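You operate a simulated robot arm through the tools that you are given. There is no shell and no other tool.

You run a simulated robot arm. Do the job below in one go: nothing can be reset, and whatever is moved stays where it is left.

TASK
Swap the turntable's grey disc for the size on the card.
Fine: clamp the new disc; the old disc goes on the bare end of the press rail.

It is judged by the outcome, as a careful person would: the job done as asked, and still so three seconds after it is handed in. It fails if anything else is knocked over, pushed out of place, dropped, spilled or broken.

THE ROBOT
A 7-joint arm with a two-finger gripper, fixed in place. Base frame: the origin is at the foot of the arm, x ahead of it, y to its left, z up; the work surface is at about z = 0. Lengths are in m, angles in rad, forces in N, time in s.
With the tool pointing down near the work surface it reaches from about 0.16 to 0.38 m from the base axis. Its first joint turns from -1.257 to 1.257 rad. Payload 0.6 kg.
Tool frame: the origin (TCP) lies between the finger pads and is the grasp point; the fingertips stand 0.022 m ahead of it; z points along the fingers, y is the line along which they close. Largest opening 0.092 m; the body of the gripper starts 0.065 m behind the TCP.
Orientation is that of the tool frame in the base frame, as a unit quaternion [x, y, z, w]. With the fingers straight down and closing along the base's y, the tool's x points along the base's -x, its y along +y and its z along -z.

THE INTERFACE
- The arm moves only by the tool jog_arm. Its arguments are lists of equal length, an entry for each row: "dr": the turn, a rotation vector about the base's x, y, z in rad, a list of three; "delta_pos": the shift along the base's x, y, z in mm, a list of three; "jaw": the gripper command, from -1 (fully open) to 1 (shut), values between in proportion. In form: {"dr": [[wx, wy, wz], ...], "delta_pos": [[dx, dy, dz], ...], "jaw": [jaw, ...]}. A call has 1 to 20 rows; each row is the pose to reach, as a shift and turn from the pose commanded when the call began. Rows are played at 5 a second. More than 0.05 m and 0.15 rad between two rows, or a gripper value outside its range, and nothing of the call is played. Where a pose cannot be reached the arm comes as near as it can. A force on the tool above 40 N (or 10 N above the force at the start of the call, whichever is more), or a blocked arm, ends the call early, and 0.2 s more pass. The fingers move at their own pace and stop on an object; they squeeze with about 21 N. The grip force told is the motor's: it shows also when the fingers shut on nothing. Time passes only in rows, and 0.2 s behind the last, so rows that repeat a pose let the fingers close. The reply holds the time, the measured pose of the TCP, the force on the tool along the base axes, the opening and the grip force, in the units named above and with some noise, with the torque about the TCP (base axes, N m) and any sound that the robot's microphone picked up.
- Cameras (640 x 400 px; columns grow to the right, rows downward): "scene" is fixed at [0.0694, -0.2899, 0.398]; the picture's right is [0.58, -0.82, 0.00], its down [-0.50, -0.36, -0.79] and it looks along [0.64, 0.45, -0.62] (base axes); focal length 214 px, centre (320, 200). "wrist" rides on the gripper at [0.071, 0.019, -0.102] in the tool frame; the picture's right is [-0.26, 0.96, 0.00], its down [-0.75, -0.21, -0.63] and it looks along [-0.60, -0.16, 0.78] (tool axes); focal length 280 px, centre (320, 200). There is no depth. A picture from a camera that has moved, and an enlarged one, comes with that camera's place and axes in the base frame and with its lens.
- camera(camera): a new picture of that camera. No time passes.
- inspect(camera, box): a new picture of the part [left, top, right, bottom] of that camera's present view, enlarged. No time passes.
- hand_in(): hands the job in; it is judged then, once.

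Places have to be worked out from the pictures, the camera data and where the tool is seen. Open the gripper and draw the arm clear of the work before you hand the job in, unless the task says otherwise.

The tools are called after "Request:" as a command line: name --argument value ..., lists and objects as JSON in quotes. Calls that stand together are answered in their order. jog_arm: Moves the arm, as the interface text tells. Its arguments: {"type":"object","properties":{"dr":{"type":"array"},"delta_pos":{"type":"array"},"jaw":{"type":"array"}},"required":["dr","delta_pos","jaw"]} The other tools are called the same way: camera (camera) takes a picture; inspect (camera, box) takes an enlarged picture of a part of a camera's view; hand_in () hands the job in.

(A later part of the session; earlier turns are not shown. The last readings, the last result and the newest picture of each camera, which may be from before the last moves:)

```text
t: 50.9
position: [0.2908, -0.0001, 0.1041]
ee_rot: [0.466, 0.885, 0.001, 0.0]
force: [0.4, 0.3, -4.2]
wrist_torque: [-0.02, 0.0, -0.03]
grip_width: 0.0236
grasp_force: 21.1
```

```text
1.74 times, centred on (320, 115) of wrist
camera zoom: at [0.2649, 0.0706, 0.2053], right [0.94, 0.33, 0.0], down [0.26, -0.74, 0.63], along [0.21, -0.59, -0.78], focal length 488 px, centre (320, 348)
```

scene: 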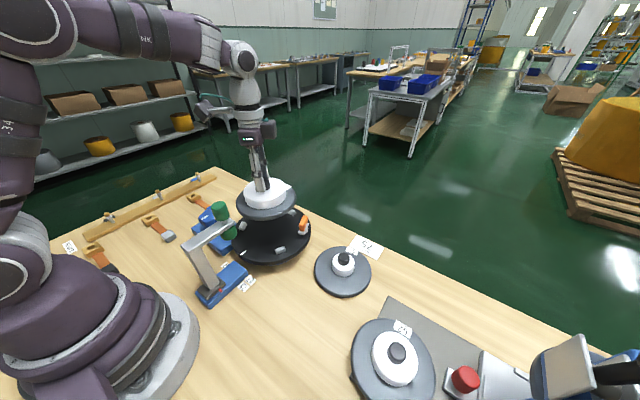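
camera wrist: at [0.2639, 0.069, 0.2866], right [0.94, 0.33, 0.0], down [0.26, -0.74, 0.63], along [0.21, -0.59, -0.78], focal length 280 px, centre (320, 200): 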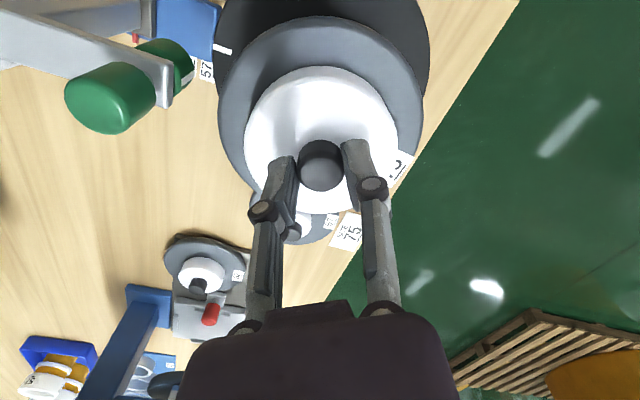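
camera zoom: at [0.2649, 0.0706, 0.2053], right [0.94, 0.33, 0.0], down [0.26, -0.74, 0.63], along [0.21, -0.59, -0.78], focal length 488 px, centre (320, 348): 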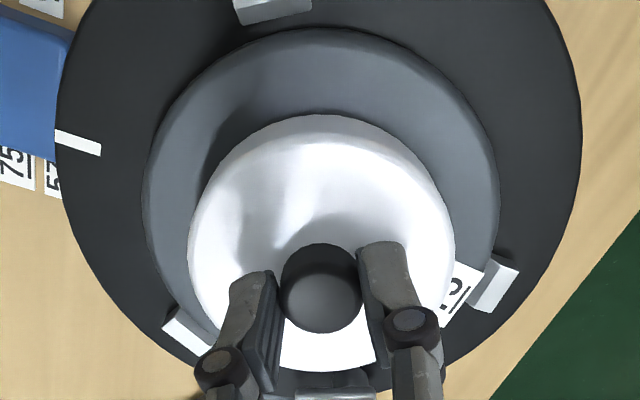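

It looks well centred between the three stops. I ease down the last 4 mm to contact.

Request:
jog_arm --dr '[[0, 0, 0], [0, 0, 0], [0, 0, 0]]' --delta_pos '[[0, 0, -1.5], [0, 0, -3], [0, 0, -3]]' --jaw '[1, 1, 1]'

```text
t: 51.7
position: [0.2912, 0.0001, 0.1018]
ee_rot: [0.466, 0.885, 0.0, 0.002]
force: [-1.5, -2.3, 12.9]
wrist_torque: [-0.04, 0.01, -0.01]
grip_width: 0.0233
grasp_force: 21.0
```

Contact at z about 0.1018 with near-zero torque. I look closely to see whether the disc sits flat inside all three stops before releasing it.

Request:
inspect --camera "scene" --box '[225, 190, 325, 270]'

Request:
inspect --camera "scene" --box '[240, 225, 320, 265]'

Request:
inspect --camera "wrist" --box '[190, 0, 450, 230]'

```text
5.00 times, centred on (275, 230) of scene
camera zoom: at [0.0694, -0.2899, 0.398], right [0.58, -0.82, 0.0], down [-0.5, -0.36, -0.79], along [0.64, 0.45, -0.62], focal length 1072 px, centre (545, 50)
```

zoom: 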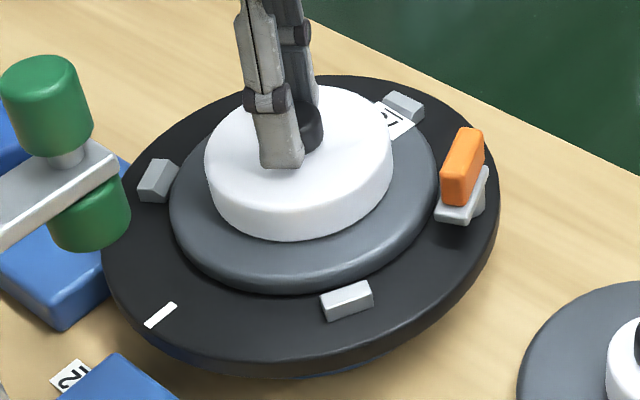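

```text
8.00 times, centred on (280, 245) of scene
camera zoom: at [0.0694, -0.2899, 0.398], right [0.58, -0.82, 0.0], down [-0.5, -0.36, -0.79], along [0.64, 0.45, -0.62], focal length 1716 px, centre (640, -160)
```

zoom: 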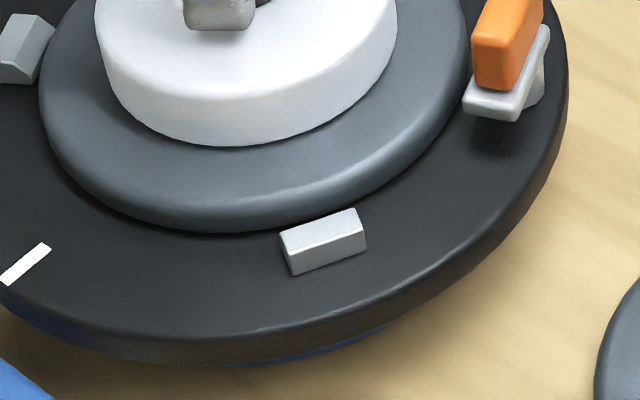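

```text
1.74 times, centred on (320, 115) of wrist
camera zoom: at [0.2652, 0.0708, 0.2029], right [0.94, 0.33, 0.0], down [0.26, -0.74, 0.63], along [0.21, -0.59, -0.78], focal length 488 px, centre (320, 348)
```

zoom: 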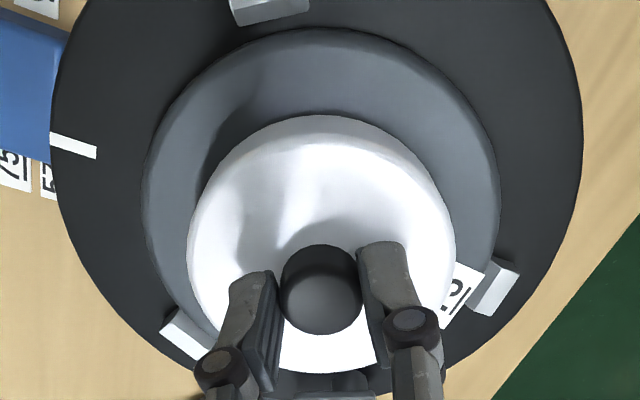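

The disc lies flat on the platter with a small gap at each stop. I open the fingers, let it settle, and rise.

Request:
jog_arm --dr '[[0, 0, 0], [0, 0, 0], [0, 0, 0], [0, 0, 0], [0, 0, 0], [0, 0, 0], [0, 0, 0]]' --delta_pos '[[0, 0, 0.5], [0, 0, 0.5], [0, 0, 0.5], [0, 0, 10], [0, 0, 30], [0, 0, 60], [0, 0, 90]]' --jaw '[0.3, 0, 0, 0, 0, 0, 0]'

Request:
inspect --camera "scene" --box '[225, 190, 325, 270]'

Request:
camera --camera "wrist"

Request:
inspect --camera "wrist" --box '[210, 0, 440, 180]'

```text
t: 53.3
position: [0.2901, 0.0016, 0.1933]
ee_rot: [0.466, 0.885, -0.001, 0.001]
force: [-0.4, -0.2, -0.8]
wrist_torque: [0.01, 0.06, -0.02]
grip_width: 0.0461
grasp_force: 0.0
```

```text
5.00 times, centred on (275, 230) of scene
camera zoom: at [0.0694, -0.2899, 0.398], right [0.58, -0.82, 0.0], down [-0.5, -0.36, -0.79], along [0.64, 0.45, -0.62], focal length 1072 px, centre (545, 50)
```

zoom: 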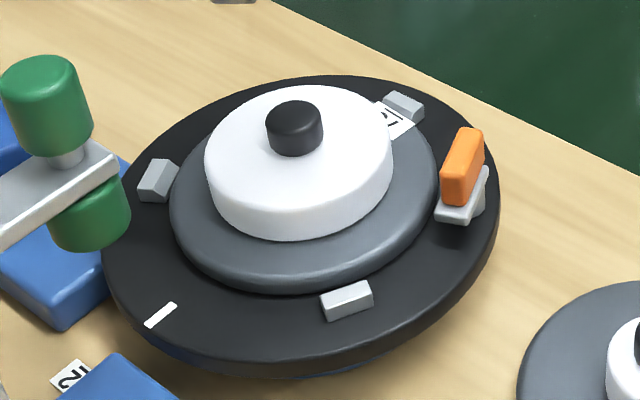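

```text
taken
camera wrist: at [0.2647, 0.0714, 0.2943], right [0.94, 0.33, 0.0], down [0.26, -0.74, 0.63], along [0.21, -0.59, -0.78], focal length 280 px, centre (320, 200)
```

wrist: 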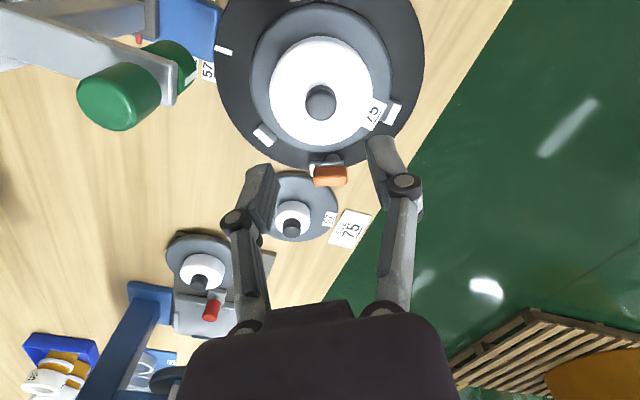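

```text
2.22 times, centred on (325, 90) of wrist
camera zoom: at [0.2647, 0.0714, 0.2943], right [0.94, 0.33, 0.0], down [0.26, -0.74, 0.63], along [0.21, -0.59, -0.78], focal length 623 px, centre (309, 444)
```

zoom: 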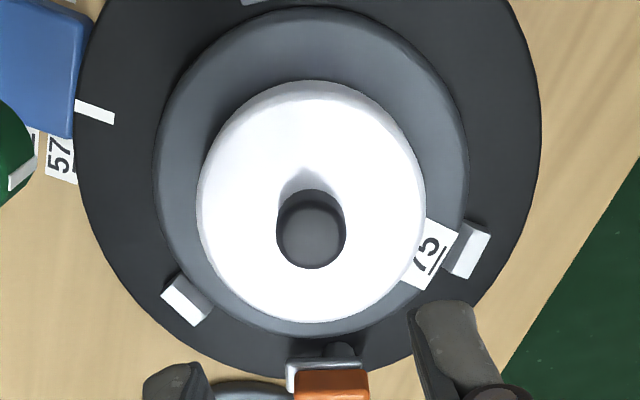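

Disc 75 is seated on the platter. I check how well it is centred by measuring the gaps at the stops in close-up before clamping.

Request:
inspect --camera "wrist" --box '[250, 90, 300, 150]'

Request:
inspect --camera "wrist" --box '[360, 80, 420, 140]'

Request:
inspect --camera "scene" --box '[245, 215, 325, 265]'

Request:
inspect --camera "scene" --box '[235, 200, 305, 240]'

```text
6.67 times, centred on (275, 120) of wrist
camera zoom: at [0.2647, 0.0714, 0.2943], right [0.94, 0.33, 0.0], down [0.26, -0.74, 0.63], along [0.21, -0.59, -0.78], focal length 1869 px, centre (620, 733)
```

zoom: 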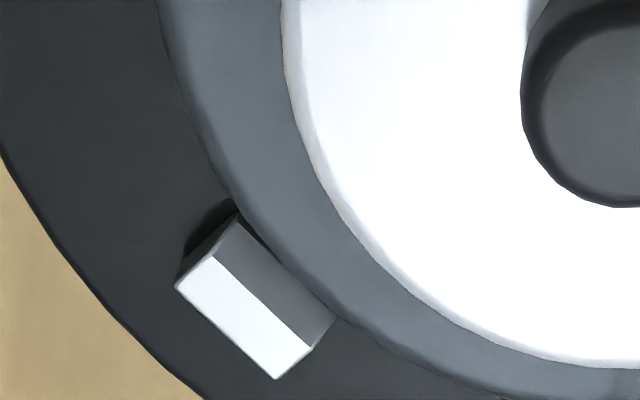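

```text
6.67 times, centred on (390, 110) of wrist
camera zoom: at [0.2647, 0.0714, 0.2943], right [0.94, 0.33, 0.0], down [0.26, -0.74, 0.63], along [0.21, -0.59, -0.78], focal length 1869 px, centre (-147, 800)
```

zoom: 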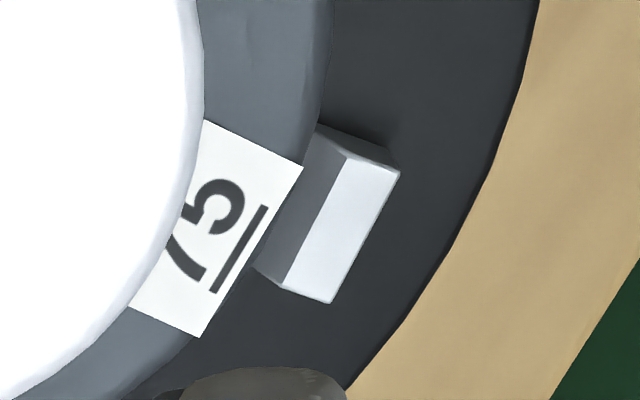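

```text
8.00 times, centred on (285, 240) of scene
camera zoom: at [0.0694, -0.2899, 0.398], right [0.58, -0.82, 0.0], down [-0.5, -0.36, -0.79], along [0.64, 0.45, -0.62], focal length 1716 px, centre (600, -120)
```

zoom: 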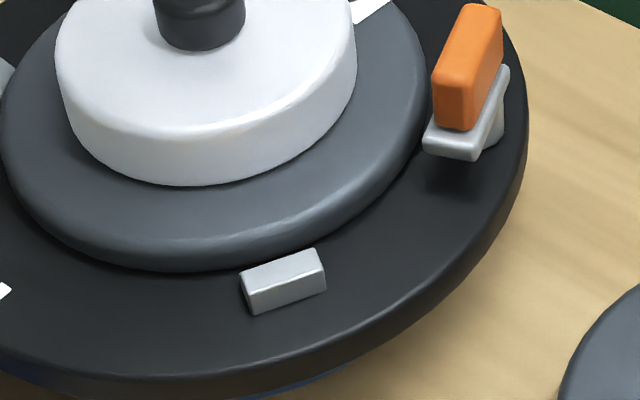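

```text
9.14 times, centred on (270, 220) of scene
camera zoom: at [0.0694, -0.2899, 0.398], right [0.58, -0.82, 0.0], down [-0.5, -0.36, -0.79], along [0.64, 0.45, -0.62], focal length 1961 px, centre (777, 17)
```

zoom: 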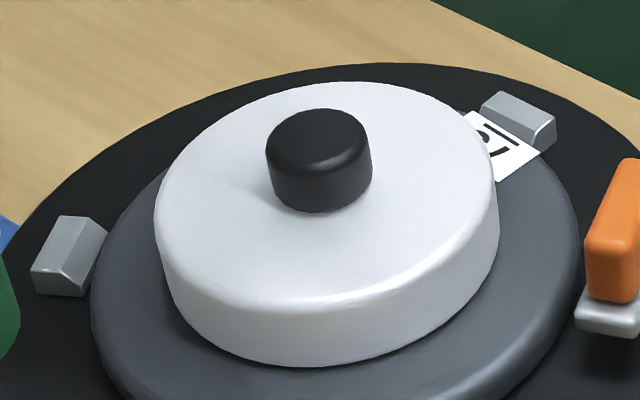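

The stops have inward slopes, and the disc sits between them with small gaps. I check at high zoom that its rim lies flat on the platter all round.

Request:
inspect --camera "scene" --box '[243, 222, 283, 252]'

Request:
inspect --camera "scene" --box '[275, 215, 315, 250]'

```text
13.33 times, centred on (263, 237) of scene
camera zoom: at [0.0694, -0.2899, 0.398], right [0.58, -0.82, 0.0], down [-0.5, -0.36, -0.79], along [0.64, 0.45, -0.62], focal length 2860 px, centre (1080, -293)
```

zoom: 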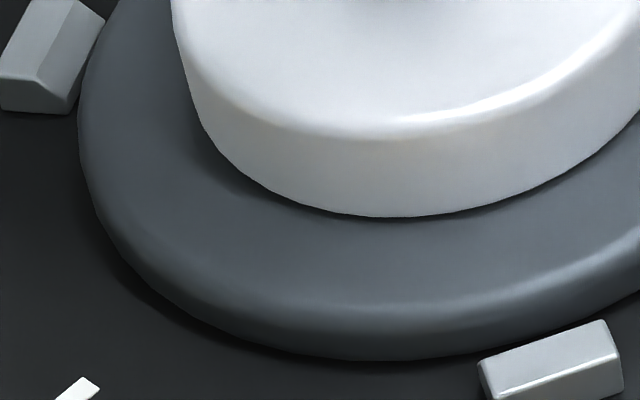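

```text
11.43 times, centred on (295, 232) of scene
camera zoom: at [0.0694, -0.2899, 0.398], right [0.58, -0.82, 0.0], down [-0.5, -0.36, -0.79], along [0.64, 0.45, -0.62], focal length 2451 px, centre (606, -171)
```

zoom: 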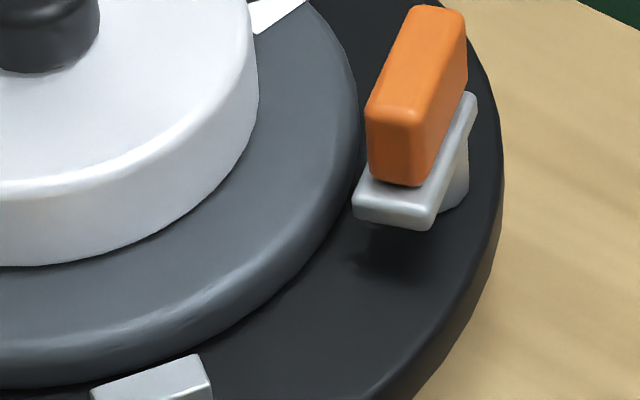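

The disc is flat on the platter. Now I return to the clamp: I turn the wrist back to +0.38, move over the handle at about (0.3255, -0.067) with the fingers only 28 mm open so they clear the larger hub, and look.

Request:
jog_arm --dr '[[0, 0, 0.15], [0, 0, 0.3], [0, 0, 0.45], [0, 0, 0.6], [0, 0, 0.75], [0, 0, 0.9], [0, 0, 1.05], [0, 0, 1.2], [0, 0, 1.352], [0, 0, 1.352]]' --delta_pos '[[5, -8, 0], [10, -16, 0], [15, -24, 0], [20, -32, 0], [25, -40, 0], [30, -50, 0], [33, -60, 0], [35, -68, 0], [35.5, -69, 0], [35.5, -69, -30]]' --jaw '[0, 0.2, 0.39, 0.39, 0.39, 0.39, 0.39, 0.39, 0.39, 0.39]'

Request:
camera --camera "wrist"

Request:
inspect --camera "wrist" --box '[260, 30, 380, 180]'

Request:
inspect --camera "scene" --box '[225, 150, 335, 260]'

```text
refused: row 9 steps farther than a row can; nothing moved
```

```text
taken
camera wrist: at [0.2647, 0.0714, 0.2943], right [0.94, 0.33, 0.0], down [0.26, -0.74, 0.63], along [0.21, -0.59, -0.78], focal length 280 px, centre (320, 200)
```

wrist: 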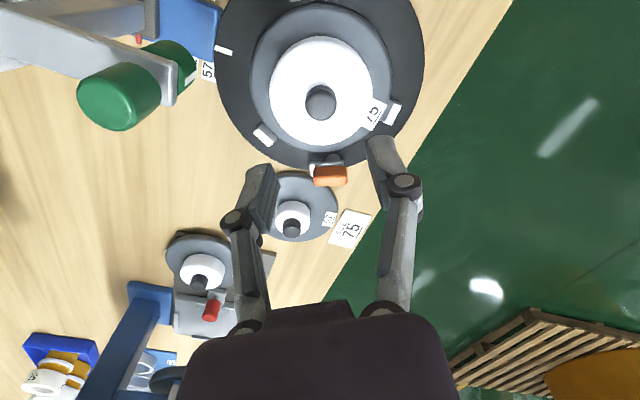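

```text
2.67 times, centred on (320, 105) of wrist
camera zoom: at [0.2647, 0.0714, 0.2943], right [0.94, 0.33, 0.0], down [0.26, -0.74, 0.63], along [0.21, -0.59, -0.78], focal length 748 px, centre (320, 453)
```

zoom: 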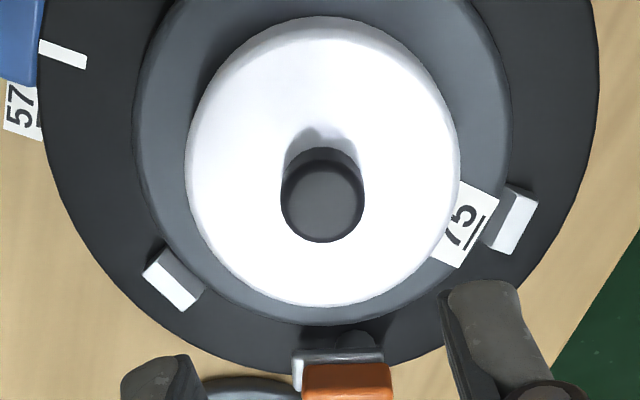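

```text
3.64 times, centred on (280, 205) of scene
camera zoom: at [0.0694, -0.2899, 0.398], right [0.58, -0.82, 0.0], down [-0.5, -0.36, -0.79], along [0.64, 0.45, -0.62], focal length 780 px, centre (466, 182)
```

zoom: 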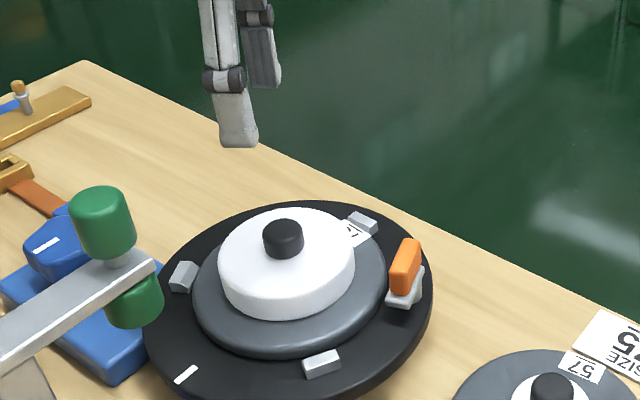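

One turn step exceeded 0.15 rad, so nothing moved. I resend it with even steps.

Request:
jog_arm --dr '[[0, 0, 0.14], [0, 0, 0.28], [0, 0, 0.42], [0, 0, 0.56], [0, 0, 0.7], [0, 0, 0.84], [0, 0, 0.98], [0, 0, 1.12], [0, 0, 1.25], [0, 0, 1.352], [0, 0, 1.352]]' --delta_pos '[[5, -8, 0], [10, -16, 0], [15, -24, 0], [20, -32, 0], [25, -40, 0], [30, -50, 0], [33, -60, 0], [35, -66, 0], [35.5, -69, 0], [35.5, -69, 0], [35.5, -69, -30]]' --jaw '[0, 0.2, 0.39, 0.39, 0.39, 0.39, 0.39, 0.39, 0.39, 0.39, 0.39]'

Request:
camera --camera "wrist"

Request:
inspect --camera "wrist" --box '[260, 30, 380, 180]'

Request:
inspect --camera "scene" --box '[225, 150, 335, 260]'

```text
t: 55.7
position: [0.3275, -0.0699, 0.1585]
ee_rot: [-0.192, 0.981, 0.0, 0.001]
force: [-0.7, 0.4, 0.4]
wrist_torque: [0.03, -0.03, 0.01]
grip_width: 0.0279
grasp_force: 0.1
```

```text
taken
camera wrist: at [0.253, -0.0765, 0.2607], right [-0.12, 0.99, 0.0], down [0.77, 0.09, 0.63], along [0.62, 0.08, -0.78], focal length 280 px, centre (320, 200)
```

wrist: 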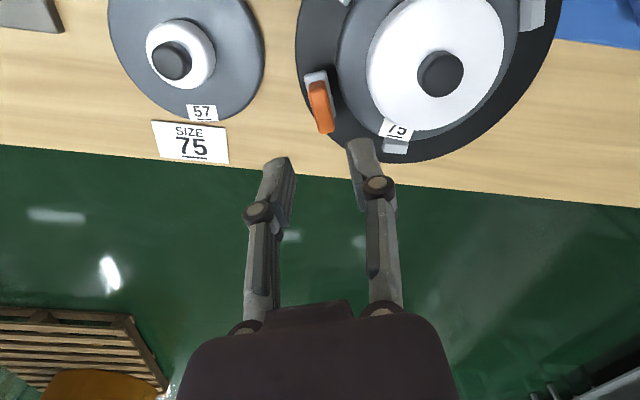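

```text
2.67 times, centred on (320, 105) of wrist
camera zoom: at [0.253, -0.0765, 0.2607], right [-0.12, 0.99, 0.0], down [0.77, 0.09, 0.63], along [0.62, 0.08, -0.78], focal length 748 px, centre (320, 453)
```

zoom: 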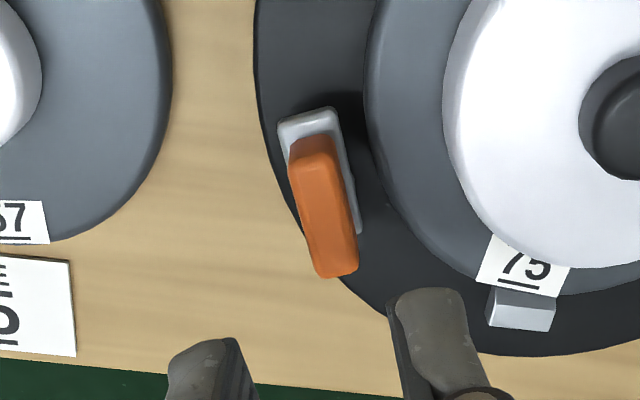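

```text
3.64 times, centred on (280, 205) of scene
camera zoom: at [0.0694, -0.2899, 0.398], right [0.58, -0.82, 0.0], down [-0.5, -0.36, -0.79], along [0.64, 0.45, -0.62], focal length 780 px, centre (466, 182)
```

zoom: 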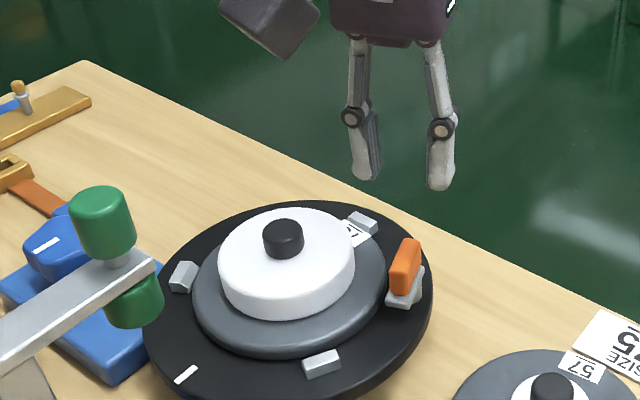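

The handle's centre is at about (0.3215, -0.067) and aligned with the fingers. I shift slightly, lower to z 0.087, and check before closing.

Request:
jog_arm --dr '[[0, 0, 0], [0, 0, 0], [0, 0, 0], [0, 0, 0]]' --delta_pos '[[-2, 0.7, -30], [-2, 0.7, -55], [-2, 0.7, -71.5], [-2, 0.7, -71.5]]' --jaw '[0.39, 0.39, 0.39, 0.39]'

Request:
inspect --camera "wrist" --box '[220, 60, 420, 260]'

Request:
inspect --camera "scene" --box '[255, 180, 335, 250]'

```text
t: 56.7
position: [0.3237, -0.0694, 0.0872]
ee_rot: [-0.191, 0.981, 0.0, 0.001]
force: [0.3, 0.4, 0.6]
wrist_torque: [-0.01, 0.01, -0.02]
grip_width: 0.0278
grasp_force: 0.2
```

```text
2.00 times, centred on (320, 160) of wrist
camera zoom: at [0.2502, -0.077, 0.1888], right [-0.12, 0.99, 0.0], down [0.77, 0.09, 0.63], along [0.62, 0.07, -0.78], focal length 561 px, centre (320, 280)
```

zoom: 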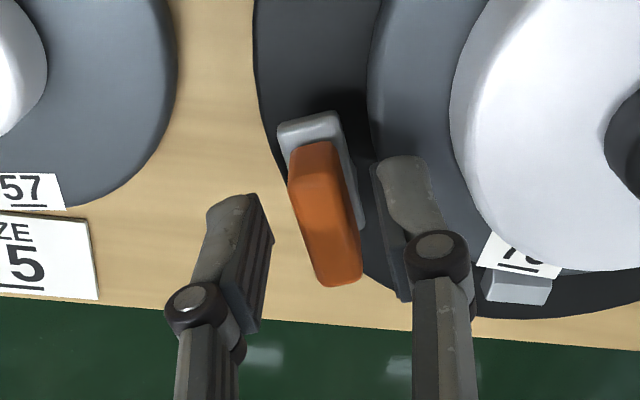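

```text
5.71 times, centred on (295, 215) of scene
camera zoom: at [0.0694, -0.2899, 0.398], right [0.58, -0.82, 0.0], down [-0.5, -0.36, -0.79], along [0.64, 0.45, -0.62], focal length 1226 px, centre (463, 114)
```

zoom: 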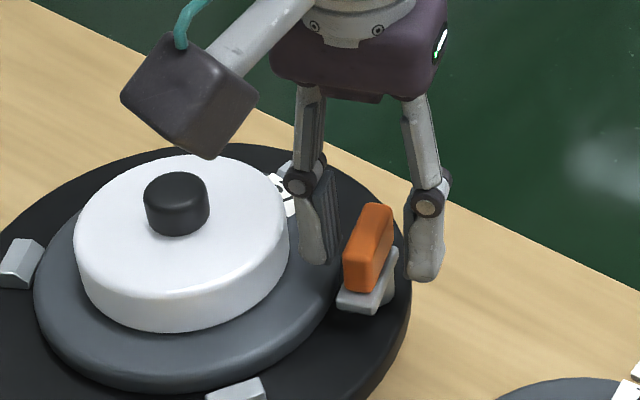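

The handle is centred between the fingers. I close on it.

Request:
jog_arm --dr '[[0, 0, 0], [0, 0, 0], [0, 0, 0]]' --delta_pos '[[0, 0, 0], [0, 0, 0], [0, 0, 0]]' --jaw '[0.7, 1, 1]'

```text
t: 57.5
position: [0.324, -0.0682, 0.0872]
ee_rot: [-0.192, 0.981, 0.001, 0.0]
force: [-13.3, 23.1, 5.9]
wrist_torque: [0.46, 0.19, 0.13]
grip_width: 0.0119
grasp_force: 28.0
```

Gripped at 12 mm, with a side load of about 26 N along the closing line. I shift about 1.8 mm to relieve it, then begin swinging the clamp back clockwise around its post.

Request:
jog_arm --dr '[[0, 0, 0], [0, 0, 0], [0, 0, -0.1], [0, 0, -0.2], [0, 0, -0.3], [0, 0, -0.4]]' --delta_pos '[[-0.4, 0.9, 0], [-0.7, 1.7, 0], [-0.9, 2.2, 0], [-1.1, 2.7, 0], [-1.2, 3.2, 0], [-1.3, 3.7, 0]]' --jaw '[1, 1, 1, 1, 1, 1]'

Request:
inspect --camera "scene" --box '[255, 180, 335, 250]'

```text
t: 58.9
position: [0.3224, -0.0649, 0.0901]
ee_rot: [0.012, 1.0, -0.002, 0.003]
force: [16.7, -26.2, -10.3]
wrist_torque: [-0.47, -0.29, -0.11]
grip_width: 0.0119
grasp_force: 27.6
```

```text
5.71 times, centred on (295, 215) of scene
camera zoom: at [0.0694, -0.2899, 0.398], right [0.58, -0.82, 0.0], down [-0.5, -0.36, -0.79], along [0.64, 0.45, -0.62], focal length 1226 px, centre (463, 114)
```

zoom: 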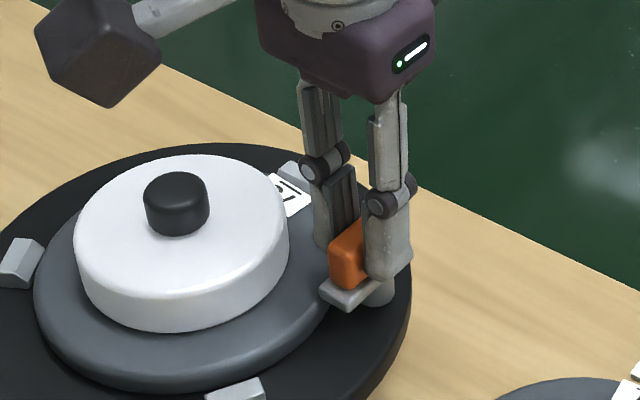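

The side forces all lie along the platter's radius, meaning my path pulls the post inward about 2 mm too much. I correct outward and continue the swing in smaller pieces.

Request:
jog_arm --dr '[[0, 0, 0], [0, 0, 0], [0, 0, -0.07], [0, 0, -0.14]]' --delta_pos '[[0.5, -0.9, -0.3], [1.0, -1.7, -0.4], [1.0, -1.4, -0.4], [1.0, -1.1, -0.4]]' --jaw '[1, 1, 1, 1]'

Request:
inspect --camera "scene" --box '[255, 180, 335, 250]'

```text
t: 59.9
position: [0.3236, -0.0639, 0.09]
ee_rot: [0.078, 0.997, 0.001, 0.002]
force: [8.5, -15.0, 16.0]
wrist_torque: [-0.32, -0.22, -0.03]
grip_width: 0.0119
grasp_force: 27.8
```

```text
5.71 times, centred on (295, 215) of scene
camera zoom: at [0.0693, -0.2899, 0.398], right [0.58, -0.82, 0.0], down [-0.5, -0.36, -0.79], along [0.64, 0.45, -0.62], focal length 1226 px, centre (463, 114)
```

zoom: 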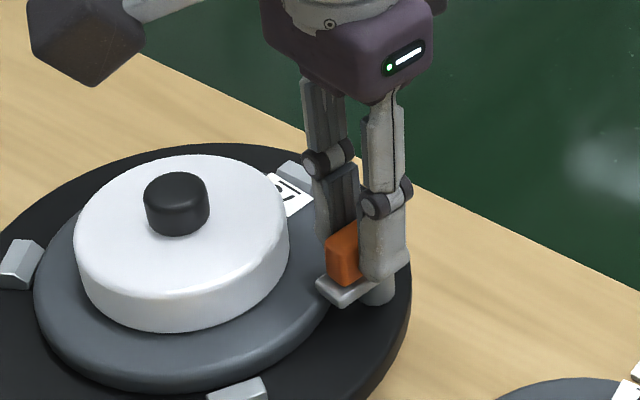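

The z reading has risen a little, so I look closely at the blade against the disc edge before going on.

Request:
inspect --camera "wrist" --box '[240, 60, 400, 200]'

Request:
inspect --camera "scene" --box '[285, 205, 325, 240]'

```text
2.86 times, centred on (320, 130) of wrist
camera zoom: at [0.2551, -0.0339, 0.191], right [0.41, 0.91, 0.0], down [0.71, -0.32, 0.63], along [0.57, -0.26, -0.78], focal length 801 px, centre (320, 400)
```

zoom: 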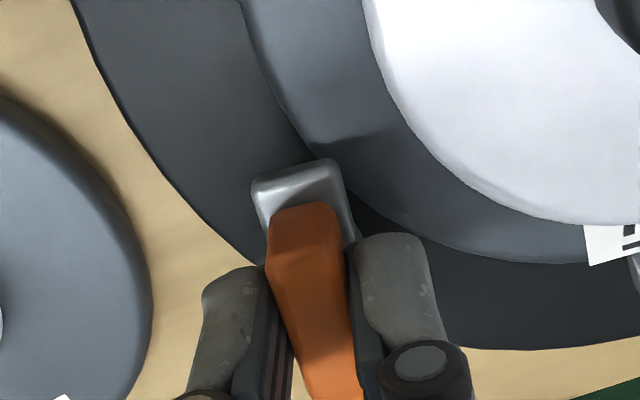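

```text
11.43 times, centred on (305, 222) of scene
camera zoom: at [0.0693, -0.2899, 0.398], right [0.58, -0.82, 0.0], down [-0.5, -0.36, -0.79], along [0.64, 0.45, -0.62], focal length 2451 px, centre (491, -57)
```

zoom: 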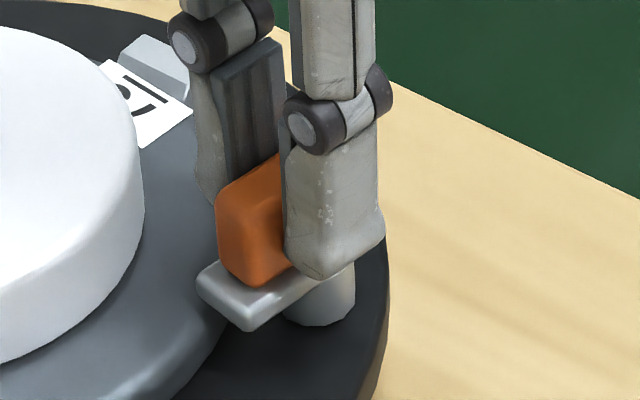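

The blade passes cleanly above the disc rim. I relax the residual loads and carry on swinging toward the closed position.

Request:
jog_arm --dr '[[0, 0, 0], [0, 0, -0.07], [0, 0, -0.14], [0, 0, -0.21], [0, 0, -0.28]]' --delta_pos '[[0.5, -0.9, 0.6], [0.5, -0.6, 0.6], [0.6, -0.3, 0.6], [0.6, 0, 0.6], [0.7, 0.3, 0.6]]' --jaw '[1, 1, 1, 1, 1]'

Request:
inspect --camera "scene" --box '[255, 180, 335, 250]'

```text
t: 61.1
position: [0.323, -0.0633, 0.0891]
ee_rot: [0.217, 0.976, 0.0, 0.0]
force: [-4.3, 7.6, -10.5]
wrist_torque: [0.13, 0.02, 0.05]
grip_width: 0.0117
grasp_force: 28.0
```

```text
5.71 times, centred on (295, 215) of scene
camera zoom: at [0.0694, -0.2899, 0.398], right [0.58, -0.82, 0.0], down [-0.5, -0.36, -0.79], along [0.64, 0.45, -0.62], focal length 1226 px, centre (463, 114)
```

zoom: 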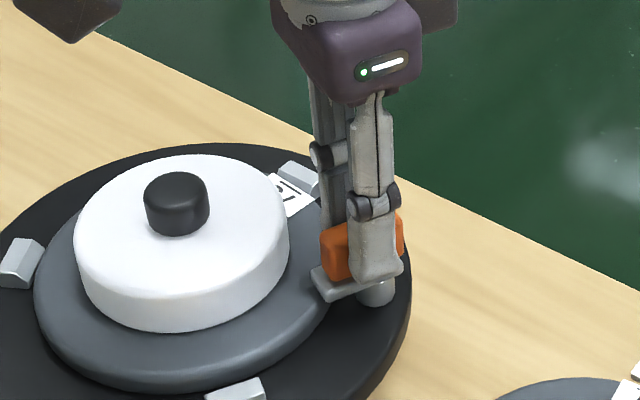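

Forces are small now. Another -0.61 rad to the original clamped angle; I do the first half.

Request:
jog_arm --dr '[[0, 0, -0.08], [0, 0, -0.16], [0, 0, -0.24], [0, 0, -0.32]]' --delta_pos '[[0.0, 0.6, -0.3], [0.1, 0.9, -0.3], [0.3, 1.2, -0.3], [0.5, 1.6, -0.3]]' --jaw '[1, 1, 1, 1]'

Request:
inspect --camera "scene" --box '[255, 180, 335, 250]'

```text
t: 62.1
position: [0.3244, -0.0626, 0.0903]
ee_rot: [0.369, 0.929, 0.001, 0.001]
force: [-8.0, 19.2, -4.0]
wrist_torque: [0.46, 0.24, 0.07]
grip_width: 0.012
grasp_force: 27.9
```

```text
5.71 times, centred on (295, 215) of scene
camera zoom: at [0.0694, -0.2899, 0.398], right [0.58, -0.82, 0.0], down [-0.5, -0.36, -0.79], along [0.64, 0.45, -0.62], focal length 1226 px, centre (463, 114)
```

zoom: 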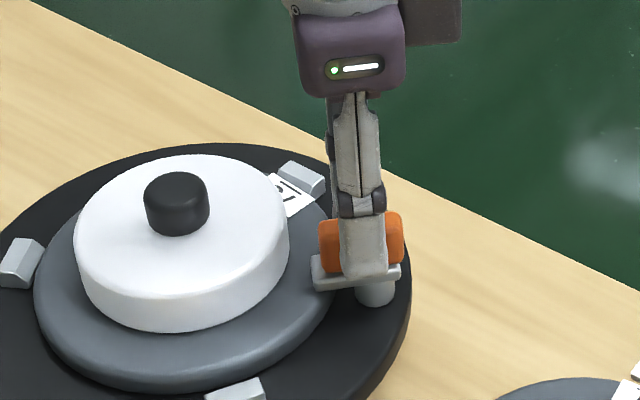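

About 17° remains. I relax inward and complete the swing to the original angle (-1.05).

Request:
jog_arm --dr '[[0, 0, 0], [0, 0, -0.08], [0, 0, -0.16], [0, 0, -0.24], [0, 0, -0.294]]' --delta_pos '[[-0.5, 1.0, -0.1], [-0.2, 1.3, -0.1], [0.0, 1.6, -0.1], [0.2, 1.9, -0.1], [0.4, 2.1, -0.1]]' --jaw '[1, 1, 1, 1, 1]'

Request:
inspect --camera "scene" --box '[255, 180, 335, 250]'

Request:
inspect --camera "wrist" --box '[240, 60, 400, 200]'

```text
t: 63.3
position: [0.3249, -0.0629, 0.0904]
ee_rot: [0.503, 0.864, -0.001, 0.003]
force: [13.8, -8.2, -13.1]
wrist_torque: [-0.24, -0.31, 0.03]
grip_width: 0.0119
grasp_force: 27.7
```

```text
5.71 times, centred on (295, 215) of scene
camera zoom: at [0.0694, -0.2899, 0.398], right [0.58, -0.82, 0.0], down [-0.5, -0.36, -0.79], along [0.64, 0.45, -0.62], focal length 1226 px, centre (463, 114)
```

zoom: 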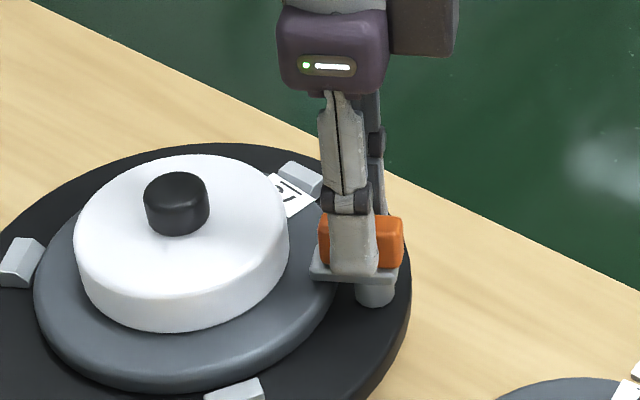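

```text
2.86 times, centred on (320, 130) of wrist
camera zoom: at [0.3057, 0.0101, 0.1914], right [0.97, 0.25, 0.0], down [0.19, -0.75, 0.63], along [0.16, -0.61, -0.78], focal length 801 px, centre (320, 400)
```

zoom: 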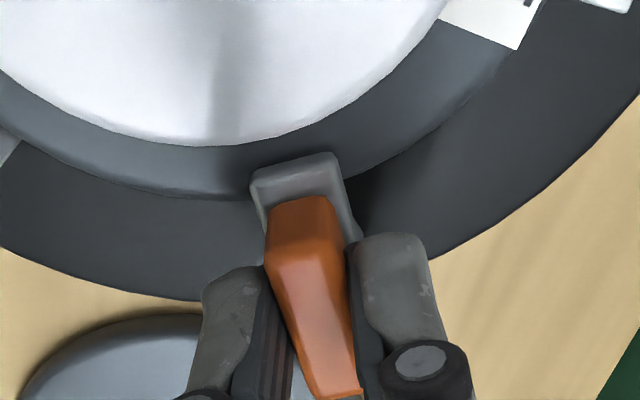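

The blade is again radial over the disc rim at the original angle. I relax the residual force, open the fingers, and rise straight up.

Request:
jog_arm --dr '[[0, 0, 0], [0, 0, 0], [0, 0, 0], [0, 0, 0], [0, 0, 0], [0, 0, 0], [0, 0, 0], [0, 0, 0], [0, 0, 0]]' --delta_pos '[[0.6, -0.4, -0.3], [0.6, -0.4, -0.3], [0.6, -0.4, -0.3], [0.6, -0.4, -0.3], [0.6, -0.4, -0.3], [0.6, -0.4, 10], [0.6, -0.4, 30], [0.6, -0.4, 65], [0.6, -0.4, 100]]' --jaw '[1, 1, 0.5, 0.3, 0.3, 0.3, 0.3, 0.3, 0]'

Request:
inspect --camera "scene" --box '[225, 190, 325, 270]'

Request:
camera --camera "wrist"

Request:
inspect --camera "scene" --box '[280, 195, 330, 235]'

```text
t: 65.3
position: [0.3275, -0.0618, 0.1897]
ee_rot: [0.5, 0.866, -0.001, 0.001]
force: [0.6, 0.0, 0.1]
wrist_torque: [0.02, -0.02, 0.01]
grip_width: 0.0462
grasp_force: 0.0
```

```text
5.00 times, centred on (275, 230) of scene
camera zoom: at [0.0694, -0.2899, 0.398], right [0.58, -0.82, 0.0], down [-0.5, -0.36, -0.79], along [0.64, 0.45, -0.62], focal length 1072 px, centre (545, 50)
```

zoom: 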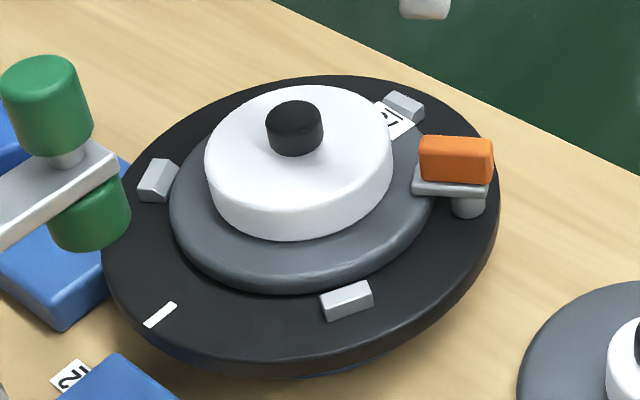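

```text
taken
camera wrist: at [0.3072, 0.0119, 0.291], right [0.97, 0.25, 0.0], down [0.2, -0.75, 0.63], along [0.16, -0.61, -0.78], focal length 280 px, centre (320, 200)
```

wrist: 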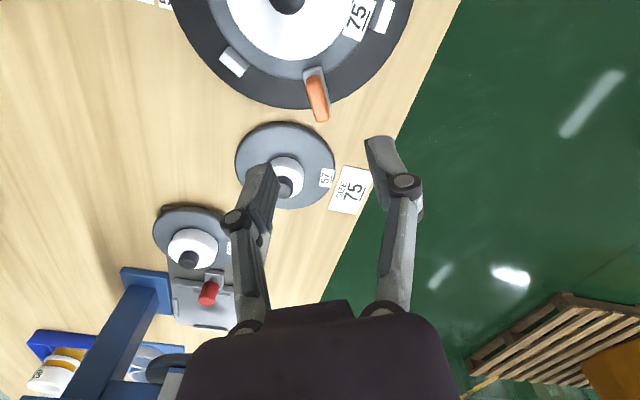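

```text
10.00 times, centred on (305, 215) of scene
camera zoom: at [0.0694, -0.2899, 0.398], right [0.58, -0.82, 0.0], down [-0.5, -0.36, -0.79], along [0.64, 0.45, -0.62], focal length 2145 px, centre (470, 50)
```

zoom: 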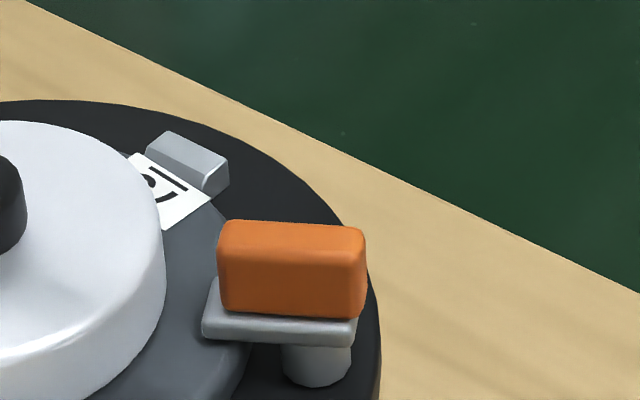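

The clamp is back exactly in its original pose, over the rim of disc 75. The old disc's centre is on the rail but it overhangs the rail's side by a bit over 10 mm. I go and look at it from above with closed fingers, planning a gentle nudge toward the rail's middle.

Request:
jog_arm --dr '[[0, 0, 0], [0, 0, 0.13], [0, 0, 0.26], [0, 0, 0.39], [0, 0, 0.52], [0, 0, 0.65], [0, 0, 0.65], [0, 0, 0.65]]' --delta_pos '[[-15, -35, 0], [-35, -70, 0], [-60, -105, 0], [-85, -140, 0], [-110, -175, 0], [-138, -208, 0], [-164, -232, -10], [-165, -232, -30]]' --jaw '[0, 0.5, 1, 1, 1, 1, 1, 1]'

Request:
camera --camera "wrist"

Request:
inspect --camera "wrist" --box '[180, 40, 420, 220]'

Request:
camera --camera "scene"

```text
t: 67.1
position: [0.1575, -0.2921, 0.1602]
ee_rot: [0.199, 0.98, 0.0, 0.001]
force: [0.3, 0.8, -0.4]
wrist_torque: [0.01, 0.01, 0.02]
grip_width: 0.0
grasp_force: 20.1
```

```text
taken
camera wrist: at [0.099, -0.2464, 0.2606], right [0.62, 0.79, 0.0], down [0.61, -0.48, 0.63], along [0.49, -0.39, -0.78], focal length 280 px, centre (320, 200)
```

wrist: 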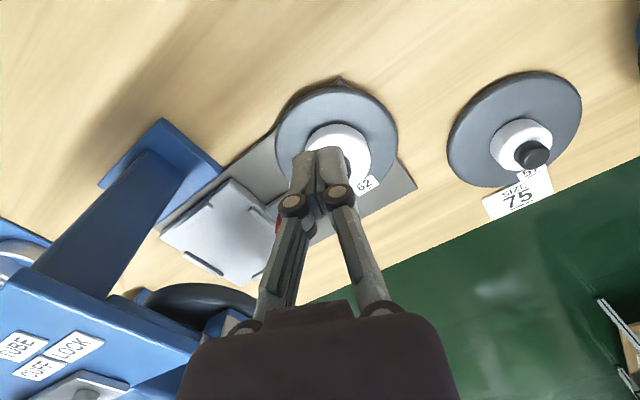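

```text
2.22 times, centred on (300, 130) of wrist
camera zoom: at [0.099, -0.2464, 0.2606], right [0.62, 0.79, 0.0], down [0.61, -0.48, 0.63], along [0.49, -0.39, -0.78], focal length 623 px, centre (364, 356)
```

zoom: 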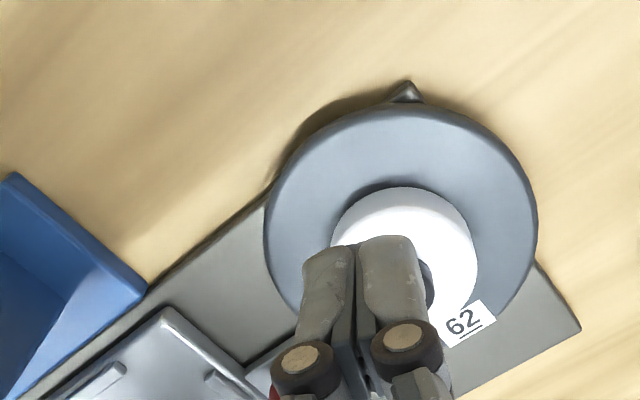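

```text
taken
```

scene: 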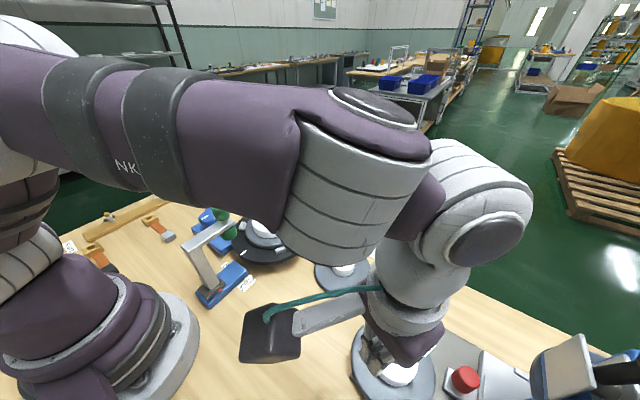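

The old disc's centre is at about (0.2145, -0.316), overhanging the rail side by about 11 mm. I lower the closed fingers beside its hub, with tips about 10 mm above the disc face.

Request:
jog_arm --dr '[[0, 0, 0], [0, 0, 0], [0, 0, 0], [0, 0, 0]]' --delta_pos '[[0, 0, -40], [0, 0, -75], [0, 0, -100], [0, 0, -106]]' --jaw '[1, 1, 1, 1]'

Request:
camera --camera "wrist"

Request:
inspect --camera "scene" --box '[320, 280, 500, 400]'

```text
t: 68.1
position: [0.1607, -0.2939, 0.0531]
ee_rot: [0.2, 0.98, -0.001, 0.002]
force: [0.4, 0.3, 0.1]
wrist_torque: [0.0, 0.02, 0.0]
grip_width: 0.0
grasp_force: 21.3
```

```text
taken
camera wrist: at [0.1003, -0.2479, 0.1546], right [0.62, 0.79, 0.0], down [0.61, -0.48, 0.63], along [0.49, -0.39, -0.78], focal length 280 px, centre (320, 200)
```

wrist: 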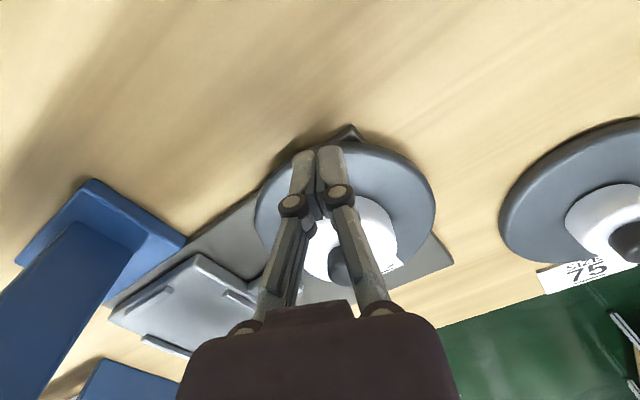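

```text
3.33 times, centred on (410, 340) of scene
camera zoom: at [0.0694, -0.2899, 0.398], right [0.58, -0.82, 0.0], down [-0.5, -0.36, -0.79], along [0.64, 0.45, -0.62], focal length 715 px, centre (20, -267)
```

zoom: 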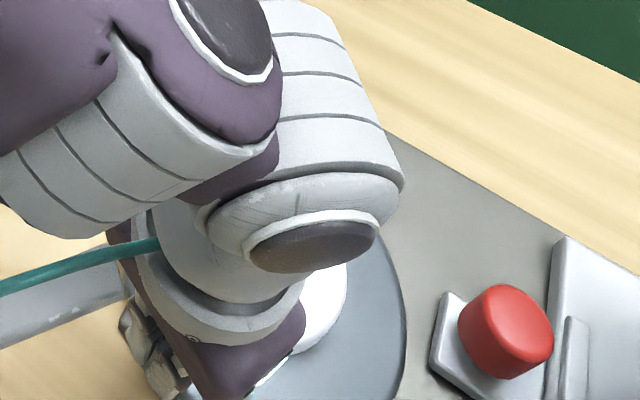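

The fingers are lined up with the hub along the push direction. I push gently outward along (0.92, -0.39), about 20 mm to contact and then about 10 mm more.

Request:
jog_arm --dr '[[0, 0, 0], [0, 0, 0], [0, 0, 0], [0, 0, 0], [0, 0, 0], [0, 0, 0], [0, 0, 0]]' --delta_pos '[[7.4, -3.1, 0], [14.7, -6.2, 0], [18.4, -7.8, 0], [21.2, -9.0, 0], [23.9, -10.1, 0], [26.7, -11.3, 0], [28.5, -12, 0]]' --jaw '[1, 1, 1, 1, 1, 1, 1]'

Request:
camera --camera "wrist"

Request:
inspect --camera "scene" --box '[320, 280, 500, 400]'

```text
t: 69.7
position: [0.1884, -0.3058, 0.0534]
ee_rot: [0.201, 0.98, 0.001, 0.001]
force: [-2.3, 1.2, -0.2]
wrist_torque: [-0.02, 0.05, 0.0]
grip_width: 0.0001
grasp_force: 21.2
```

```text
taken
camera wrist: at [0.1295, -0.2593, 0.155], right [0.62, 0.79, 0.0], down [0.61, -0.48, 0.63], along [0.49, -0.39, -0.78], focal length 280 px, centre (320, 200)
```

wrist: 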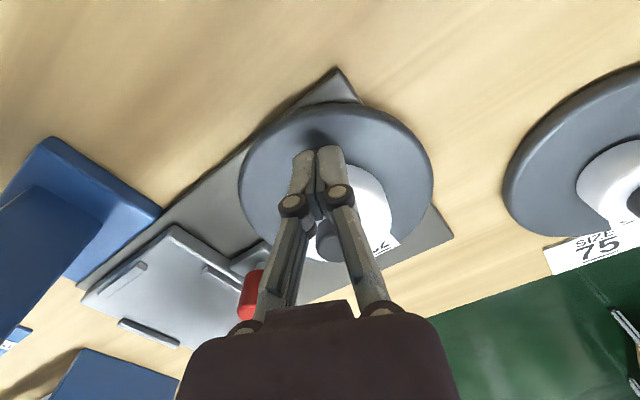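

```text
3.33 times, centred on (410, 340) of scene
camera zoom: at [0.0694, -0.2899, 0.398], right [0.58, -0.82, 0.0], down [-0.5, -0.36, -0.79], along [0.64, 0.45, -0.62], focal length 715 px, centre (20, -267)
```

zoom: 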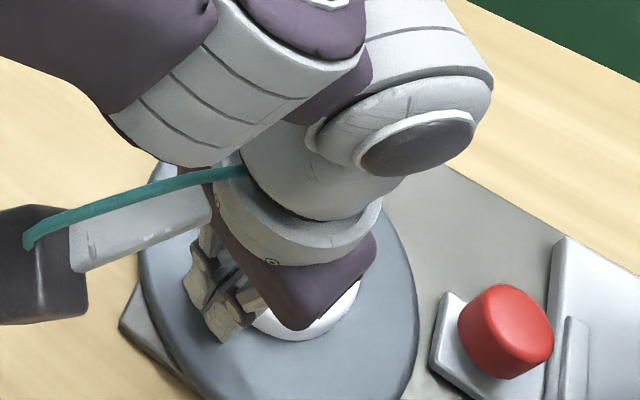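

The disc has slid over with only about 2.6 N, and its left edge is now about level with the rail's side. I back off and rise.

Request:
jog_arm --dr '[[0, 0, 0], [0, 0, 0], [0, 0, 0], [0, 0, 0], [0, 0, 0], [0, 0, 0]]' --delta_pos '[[-7, 3, 0], [-16, 7, 0], [-18, 8, 20], [-18, 8, 60], [-20, 20, 100], [-25, 45, 130]]' --jaw '[1, 1, 1, 1, 1, 0.5]'

Request:
camera --camera "wrist"

Request:
inspect --camera "wrist" --box '[180, 100, 440, 300]'

Request:
camera --camera "scene"

```text
t: 71.1
position: [0.1636, -0.2592, 0.1842]
ee_rot: [0.199, 0.98, -0.001, 0.001]
force: [0.2, -0.1, 0.6]
wrist_torque: [0.01, -0.03, 0.0]
grip_width: 0.0229
grasp_force: 0.1
```

```text
taken
camera wrist: at [0.1054, -0.2134, 0.2855], right [0.62, 0.79, 0.0], down [0.61, -0.48, 0.63], along [0.49, -0.39, -0.78], focal length 280 px, centre (320, 200)
```

wrist: 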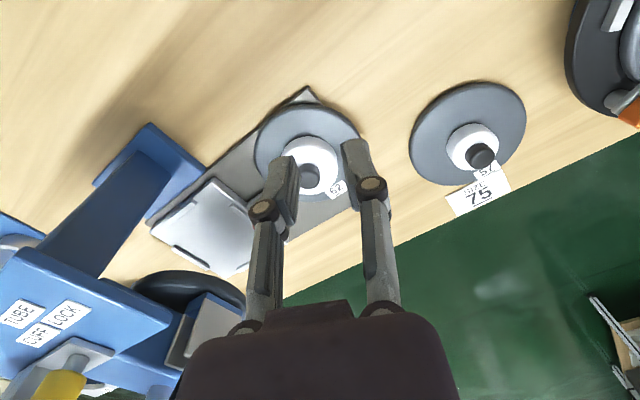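

```text
2.00 times, centred on (310, 200) of wrist
camera zoom: at [0.1054, -0.2134, 0.2855], right [0.62, 0.79, 0.0], down [0.61, -0.48, 0.63], along [0.49, -0.39, -0.78], focal length 561 px, centre (340, 200)
```

zoom: 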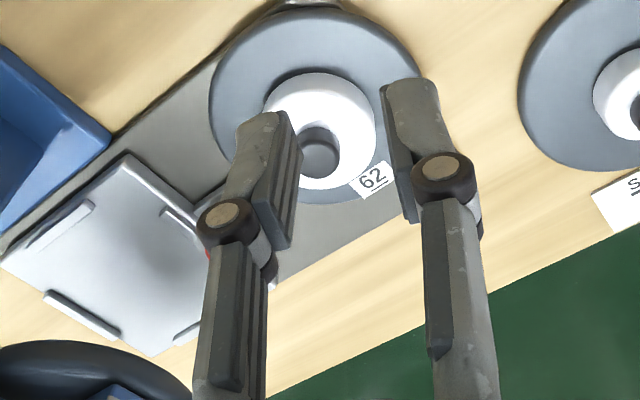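

```text
taken
```

scene: 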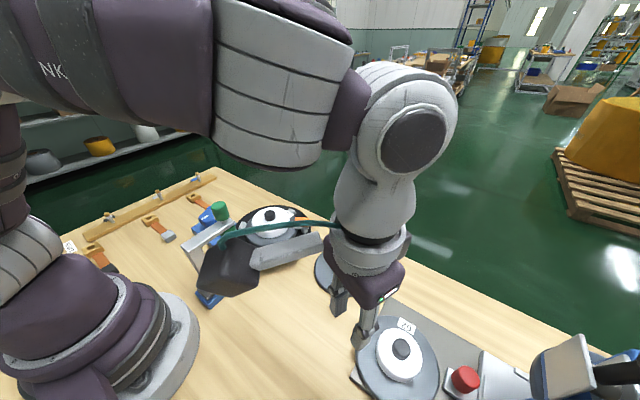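

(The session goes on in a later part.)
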